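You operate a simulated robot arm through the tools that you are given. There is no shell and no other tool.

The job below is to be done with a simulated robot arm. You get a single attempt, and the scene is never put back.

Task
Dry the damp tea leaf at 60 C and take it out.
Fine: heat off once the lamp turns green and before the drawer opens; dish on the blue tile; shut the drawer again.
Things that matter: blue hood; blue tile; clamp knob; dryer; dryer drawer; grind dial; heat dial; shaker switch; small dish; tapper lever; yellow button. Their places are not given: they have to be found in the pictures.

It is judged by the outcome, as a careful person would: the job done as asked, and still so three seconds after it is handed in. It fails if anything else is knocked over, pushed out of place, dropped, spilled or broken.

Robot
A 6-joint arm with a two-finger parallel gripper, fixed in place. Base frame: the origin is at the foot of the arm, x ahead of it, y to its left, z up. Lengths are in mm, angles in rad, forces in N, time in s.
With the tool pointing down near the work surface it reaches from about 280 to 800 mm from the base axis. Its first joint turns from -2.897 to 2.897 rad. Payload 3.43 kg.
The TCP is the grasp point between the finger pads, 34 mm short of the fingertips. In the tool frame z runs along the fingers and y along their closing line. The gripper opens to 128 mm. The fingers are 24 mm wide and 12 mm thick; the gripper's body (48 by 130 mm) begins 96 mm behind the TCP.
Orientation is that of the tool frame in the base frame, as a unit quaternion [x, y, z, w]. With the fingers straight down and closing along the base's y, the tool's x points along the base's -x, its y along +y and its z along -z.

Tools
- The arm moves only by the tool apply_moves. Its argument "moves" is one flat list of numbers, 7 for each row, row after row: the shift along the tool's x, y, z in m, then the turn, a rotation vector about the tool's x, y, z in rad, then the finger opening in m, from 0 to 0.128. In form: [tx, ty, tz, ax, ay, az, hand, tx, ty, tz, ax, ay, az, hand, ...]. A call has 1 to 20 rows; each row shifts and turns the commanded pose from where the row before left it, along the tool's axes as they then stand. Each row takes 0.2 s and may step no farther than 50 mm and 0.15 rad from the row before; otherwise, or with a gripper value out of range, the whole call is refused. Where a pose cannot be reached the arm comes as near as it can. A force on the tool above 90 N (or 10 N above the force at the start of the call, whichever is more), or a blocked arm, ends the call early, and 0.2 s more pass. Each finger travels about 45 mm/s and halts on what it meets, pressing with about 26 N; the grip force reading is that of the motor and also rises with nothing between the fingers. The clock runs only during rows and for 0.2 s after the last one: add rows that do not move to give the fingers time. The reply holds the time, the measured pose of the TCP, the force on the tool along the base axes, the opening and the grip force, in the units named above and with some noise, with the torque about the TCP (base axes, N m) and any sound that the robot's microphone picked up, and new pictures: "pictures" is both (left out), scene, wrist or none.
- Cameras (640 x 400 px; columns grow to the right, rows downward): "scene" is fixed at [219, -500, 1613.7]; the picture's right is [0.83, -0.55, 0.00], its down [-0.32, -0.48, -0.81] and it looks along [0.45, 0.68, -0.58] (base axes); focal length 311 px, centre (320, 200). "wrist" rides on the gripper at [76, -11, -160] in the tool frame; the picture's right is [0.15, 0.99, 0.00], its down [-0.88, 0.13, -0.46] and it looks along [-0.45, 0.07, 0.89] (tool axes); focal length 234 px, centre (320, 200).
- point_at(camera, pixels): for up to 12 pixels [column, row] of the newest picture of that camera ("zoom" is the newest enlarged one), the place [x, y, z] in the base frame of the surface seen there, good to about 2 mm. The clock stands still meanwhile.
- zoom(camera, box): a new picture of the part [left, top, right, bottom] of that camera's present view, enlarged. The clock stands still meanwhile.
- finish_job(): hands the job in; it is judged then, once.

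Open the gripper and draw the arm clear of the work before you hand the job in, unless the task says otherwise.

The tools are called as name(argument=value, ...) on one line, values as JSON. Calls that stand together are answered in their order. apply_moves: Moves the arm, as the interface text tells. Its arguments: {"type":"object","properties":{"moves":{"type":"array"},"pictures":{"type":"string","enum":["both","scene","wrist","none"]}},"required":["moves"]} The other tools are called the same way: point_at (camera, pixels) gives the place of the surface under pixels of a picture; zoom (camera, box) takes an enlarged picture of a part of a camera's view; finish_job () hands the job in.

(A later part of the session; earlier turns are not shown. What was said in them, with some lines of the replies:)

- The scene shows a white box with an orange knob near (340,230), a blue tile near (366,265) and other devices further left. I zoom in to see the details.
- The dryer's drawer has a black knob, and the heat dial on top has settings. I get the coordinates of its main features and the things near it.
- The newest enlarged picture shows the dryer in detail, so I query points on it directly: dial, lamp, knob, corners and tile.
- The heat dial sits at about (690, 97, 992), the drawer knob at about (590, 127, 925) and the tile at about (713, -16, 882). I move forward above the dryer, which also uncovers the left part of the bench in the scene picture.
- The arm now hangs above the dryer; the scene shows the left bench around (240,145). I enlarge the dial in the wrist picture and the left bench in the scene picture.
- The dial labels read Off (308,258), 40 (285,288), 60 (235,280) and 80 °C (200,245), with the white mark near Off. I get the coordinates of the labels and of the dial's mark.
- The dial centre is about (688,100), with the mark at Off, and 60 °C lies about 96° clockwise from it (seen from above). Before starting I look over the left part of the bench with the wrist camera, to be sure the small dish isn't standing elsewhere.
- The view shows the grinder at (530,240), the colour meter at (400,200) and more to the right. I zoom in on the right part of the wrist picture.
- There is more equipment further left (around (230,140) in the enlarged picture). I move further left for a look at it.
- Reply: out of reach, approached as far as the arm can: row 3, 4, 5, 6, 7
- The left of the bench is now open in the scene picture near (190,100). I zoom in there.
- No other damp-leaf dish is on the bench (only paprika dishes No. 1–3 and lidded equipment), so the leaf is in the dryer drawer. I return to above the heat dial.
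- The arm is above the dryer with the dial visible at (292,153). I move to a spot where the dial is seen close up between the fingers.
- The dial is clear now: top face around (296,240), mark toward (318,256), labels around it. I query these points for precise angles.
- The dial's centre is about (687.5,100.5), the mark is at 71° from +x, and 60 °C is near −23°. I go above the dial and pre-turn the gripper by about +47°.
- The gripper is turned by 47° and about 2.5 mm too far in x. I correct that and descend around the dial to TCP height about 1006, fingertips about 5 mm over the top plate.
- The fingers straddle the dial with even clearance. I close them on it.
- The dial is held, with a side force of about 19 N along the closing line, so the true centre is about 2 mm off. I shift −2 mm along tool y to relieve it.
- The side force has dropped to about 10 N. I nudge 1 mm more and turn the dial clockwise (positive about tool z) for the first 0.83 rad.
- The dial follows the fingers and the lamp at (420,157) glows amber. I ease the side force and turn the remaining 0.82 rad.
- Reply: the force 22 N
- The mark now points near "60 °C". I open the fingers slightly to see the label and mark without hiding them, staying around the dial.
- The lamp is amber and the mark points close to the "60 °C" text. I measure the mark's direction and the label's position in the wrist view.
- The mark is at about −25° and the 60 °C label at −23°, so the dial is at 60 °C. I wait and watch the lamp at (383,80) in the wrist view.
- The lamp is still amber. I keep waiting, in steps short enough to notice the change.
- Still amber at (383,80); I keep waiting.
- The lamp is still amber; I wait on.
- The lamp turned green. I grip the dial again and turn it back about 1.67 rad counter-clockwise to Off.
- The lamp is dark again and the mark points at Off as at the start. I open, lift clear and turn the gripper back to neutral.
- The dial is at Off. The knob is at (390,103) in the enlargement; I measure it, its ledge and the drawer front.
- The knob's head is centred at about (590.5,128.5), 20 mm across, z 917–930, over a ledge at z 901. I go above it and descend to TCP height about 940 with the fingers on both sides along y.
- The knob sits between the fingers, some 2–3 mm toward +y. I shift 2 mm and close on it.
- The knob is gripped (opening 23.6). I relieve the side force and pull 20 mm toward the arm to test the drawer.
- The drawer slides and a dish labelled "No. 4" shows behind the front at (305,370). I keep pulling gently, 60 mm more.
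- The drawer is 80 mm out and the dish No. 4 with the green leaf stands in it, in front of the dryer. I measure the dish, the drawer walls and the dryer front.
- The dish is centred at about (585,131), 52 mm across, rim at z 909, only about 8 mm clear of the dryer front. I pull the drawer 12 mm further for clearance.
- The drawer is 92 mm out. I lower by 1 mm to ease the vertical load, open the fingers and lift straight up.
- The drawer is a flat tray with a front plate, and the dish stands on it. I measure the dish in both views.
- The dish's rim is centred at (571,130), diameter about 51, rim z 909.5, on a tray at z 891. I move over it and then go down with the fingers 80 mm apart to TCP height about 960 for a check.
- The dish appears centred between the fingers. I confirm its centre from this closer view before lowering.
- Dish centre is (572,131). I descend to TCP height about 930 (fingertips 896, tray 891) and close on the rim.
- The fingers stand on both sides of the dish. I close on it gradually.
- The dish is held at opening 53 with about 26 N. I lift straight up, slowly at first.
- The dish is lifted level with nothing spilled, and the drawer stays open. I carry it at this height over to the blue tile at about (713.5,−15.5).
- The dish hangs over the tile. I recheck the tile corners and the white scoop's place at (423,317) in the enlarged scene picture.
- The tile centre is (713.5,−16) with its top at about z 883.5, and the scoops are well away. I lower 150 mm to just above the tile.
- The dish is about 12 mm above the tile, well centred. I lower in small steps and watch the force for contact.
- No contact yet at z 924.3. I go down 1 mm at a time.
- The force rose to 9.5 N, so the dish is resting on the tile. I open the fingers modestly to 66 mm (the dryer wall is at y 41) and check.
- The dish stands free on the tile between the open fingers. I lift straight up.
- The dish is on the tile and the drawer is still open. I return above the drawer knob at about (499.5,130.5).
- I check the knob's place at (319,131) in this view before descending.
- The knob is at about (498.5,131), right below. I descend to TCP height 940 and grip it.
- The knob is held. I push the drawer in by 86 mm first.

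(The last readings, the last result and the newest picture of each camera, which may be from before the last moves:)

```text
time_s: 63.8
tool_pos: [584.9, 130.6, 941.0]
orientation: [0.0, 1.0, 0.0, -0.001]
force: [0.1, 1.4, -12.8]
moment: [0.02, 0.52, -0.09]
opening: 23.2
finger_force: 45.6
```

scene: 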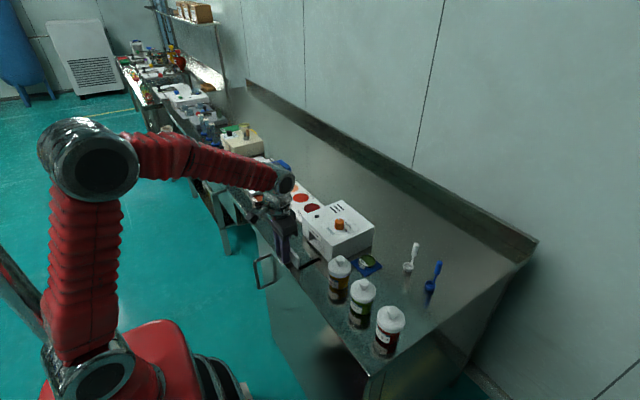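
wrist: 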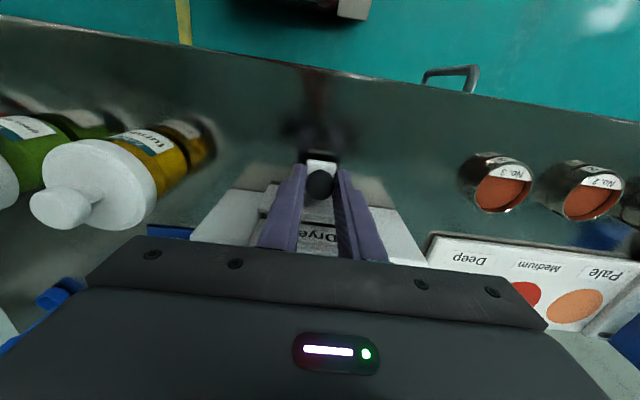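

The drawer is nearly shut (x 584.9, closed grip position was about 592). I push the last millimetres slowly until resistance builds.

apply_moves(moves=[-0.003, 0, 0.0005, 0, 0, 0, 0.01, -0.002, 0, 0, 0, 0, 0, 0.01, -0.002, 0, 0, 0, 0, 0, 0.01, -0.001, 0, 0, 0, 0, 0, 0.01, 0, 0, 0, 0, 0, 0, 0.01], pictures="wrist")

zoom(camera="scene", box=[285, 190, 385, 280])

```text
time_s: 65.0
tool_pos: [591.6, 130.8, 940.9]
orientation: [0.0, 1.0, 0.0, -0.002]
force: [-25.7, 3.3, -0.2]
moment: [0.08, 1.03, 0.05]
opening: 23.5
finger_force: 45.8
```

wrist: 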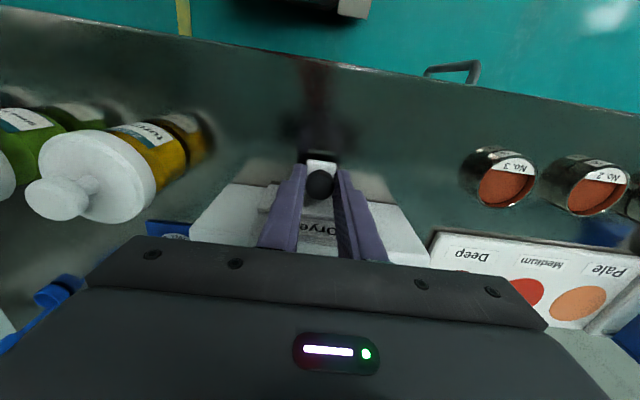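

```text
4.44 times, centred on (335, 235) of scene
```

zoom: 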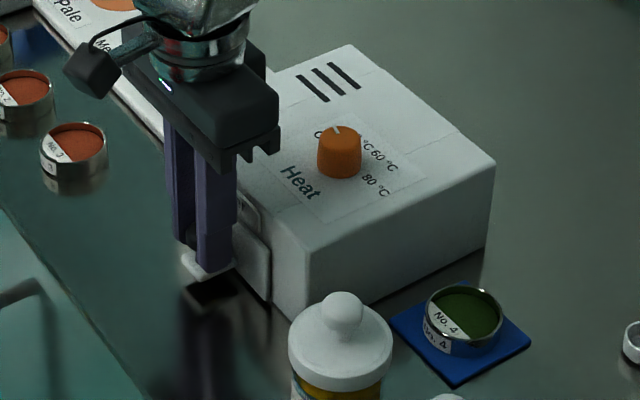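

Resistance of 26 N at x 591.6, the original closed position, shows the drawer is fully shut. I ease the push by 2 mm, open the fingers and lift straight up.

apply_moves(moves=[0.0018, 0, 0, 0, 0, 0, 0.01, 0, 0, 0, 0, 0, 0, 0.03, 0, 0, 0, 0, 0, 0, 0.05, 0, 0, 0, 0, 0, 0, 0.06, 0, 0, -0.02, 0, 0, 0, 0.06, 0, 0, -0.04, 0, 0, 0, 0.06, 0, 0, -0.05, 0, 0, 0, 0.06, 0, 0, -0.05, 0, 0, 0, 0.06, 0.03, 0, -0.03, 0, 0, 0, 0.06, 0.04, 0, -0.02, 0, 0, 0, 0.06, 0, 0, 0, 0, 0, 0, 0.06])

zoom(camera="scene", box=[285, 190, 385, 280])

zoom(camera="wrist", box=[240, 130, 400, 250])

```text
time_s: 67.4
tool_pos: [521.9, 129.8, 1152.6]
orientation: [0.0, 1.0, 0.0, -0.001]
force: [0.1, 0.2, 0.4]
moment: [0.0, 0.01, -0.05]
opening: 60.2
finger_force: 0.0
```

scene: 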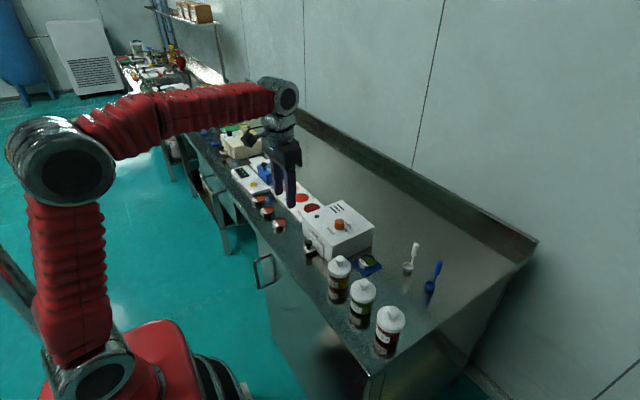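
wrist: 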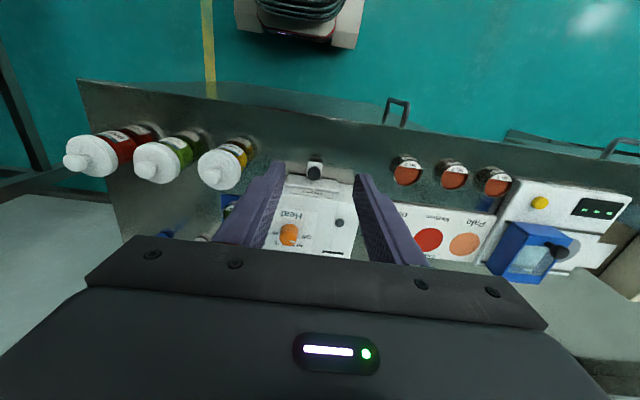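

```text
4.44 times, centred on (335, 235) of scene
```

zoom: 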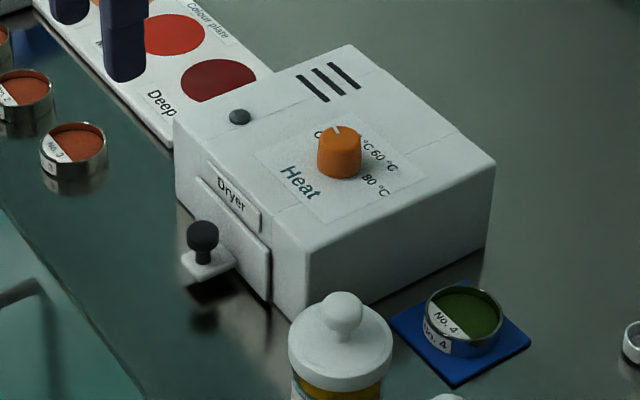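

```text
3.33 times, centred on (320, 190) of wrist
```

zoom: 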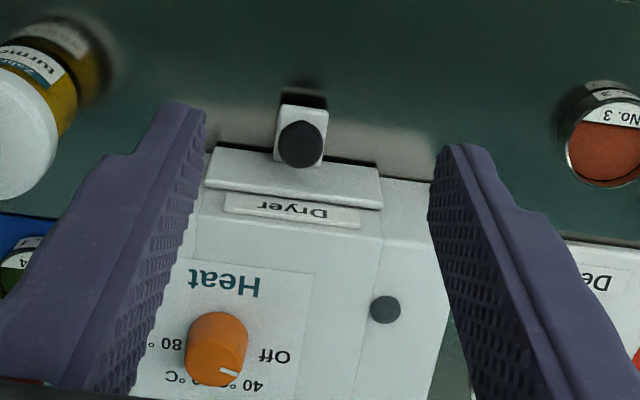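

The drawer looks shut, the dial is at Off with the lamp dark, and the dish stands on the blue tile. I check the knob and dish coordinates before retreating.

point_at(camera="zoom", pixels=[[300, 145], [282, 110], [325, 112], [228, 372], [212, 155], [375, 195]])

point_at(camera="scene", pixels=[[367, 261], [365, 268], [374, 257], [304, 232], [330, 250]])

```text
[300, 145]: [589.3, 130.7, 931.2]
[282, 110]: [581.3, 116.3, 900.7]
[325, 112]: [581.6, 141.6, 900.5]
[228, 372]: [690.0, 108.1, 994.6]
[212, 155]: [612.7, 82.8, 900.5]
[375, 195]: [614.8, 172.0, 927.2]
```

```text
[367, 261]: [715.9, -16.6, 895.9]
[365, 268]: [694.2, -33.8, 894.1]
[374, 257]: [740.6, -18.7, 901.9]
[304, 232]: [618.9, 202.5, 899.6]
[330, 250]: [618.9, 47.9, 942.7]
```

The knob is back at x 589–591 (shut) and the dish is on the tile. I open the gripper and draw the arm back and up, clear of the work.

apply_moves(moves=[0.03, -0.008, -0.02, 0, 0, 0, 0.07, 0.03, -0.008, -0.02, 0, 0, 0, 0.08, 0.03, -0.008, -0.02, 0, 0, 0, 0.1, 0.03, -0.008, -0.02, 0, 0, 0, 0.12, 0.03, -0.008, -0.02, 0, 0, 0, 0.128, 0, 0, 0, 0, 0, 0, 0.128, 0, 0, 0, 0, 0, 0, 0.128])

zoom(camera="scene", box=[250, 170, 450, 310])

```text
time_s: 69.0
tool_pos: [370.5, 89.9, 1250.7]
orientation: [0.0, 1.0, -0.001, 0.001]
force: [0.2, 0.4, 0.2]
moment: [0.01, -0.03, -0.06]
opening: 128.0
finger_force: 0.1
```

scene: 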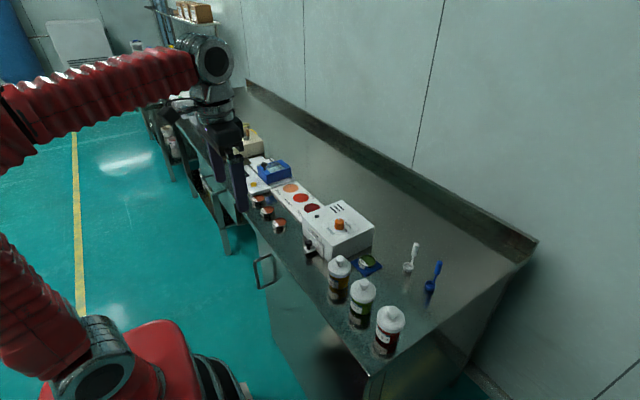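
wrist: 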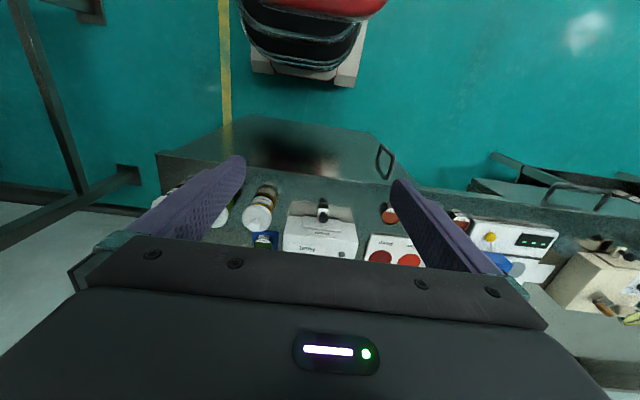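

```text
2.86 times, centred on (350, 240) of scene
```

zoom: 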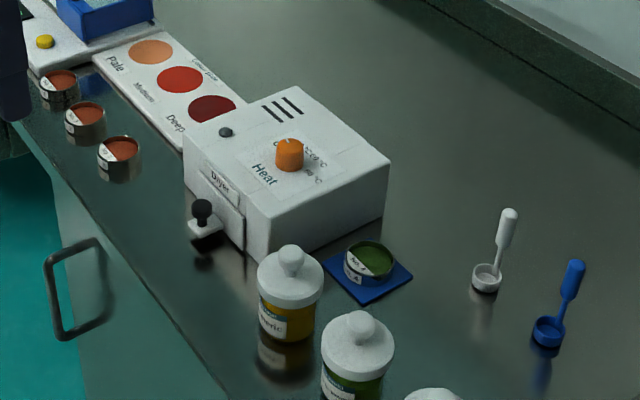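

Everything is in its final state: heat Off, lamp dark, drawer shut, dish No. 4 on the blue tile, all else untouched and the arm clear with the gripper open. I hand the job in.

finish_job()

```text
The job is handed in.
```

The tea leaf was dried at 60 °C. Its dish (No. 4) is now on the blue tile, and the job is handed in.

- **Drying:** I set the heat dial to 60 °C and waited. The lamp turned from amber to green roughly 11 s later.
- **Heat off:** I turned the dial back to Off right after seeing green, before opening the drawer. The lamp went dark.
- **Dish:** I lifted it out of the drawer level and set it down near the centre of the tile. No spill is visible in the pictures.
- **Drawer:** I pushed it shut until it met firm resistance. Its knob is back where it started.

Nothing else on the bench looks moved in the final pictures. The arm is back near its starting position with the gripper open.
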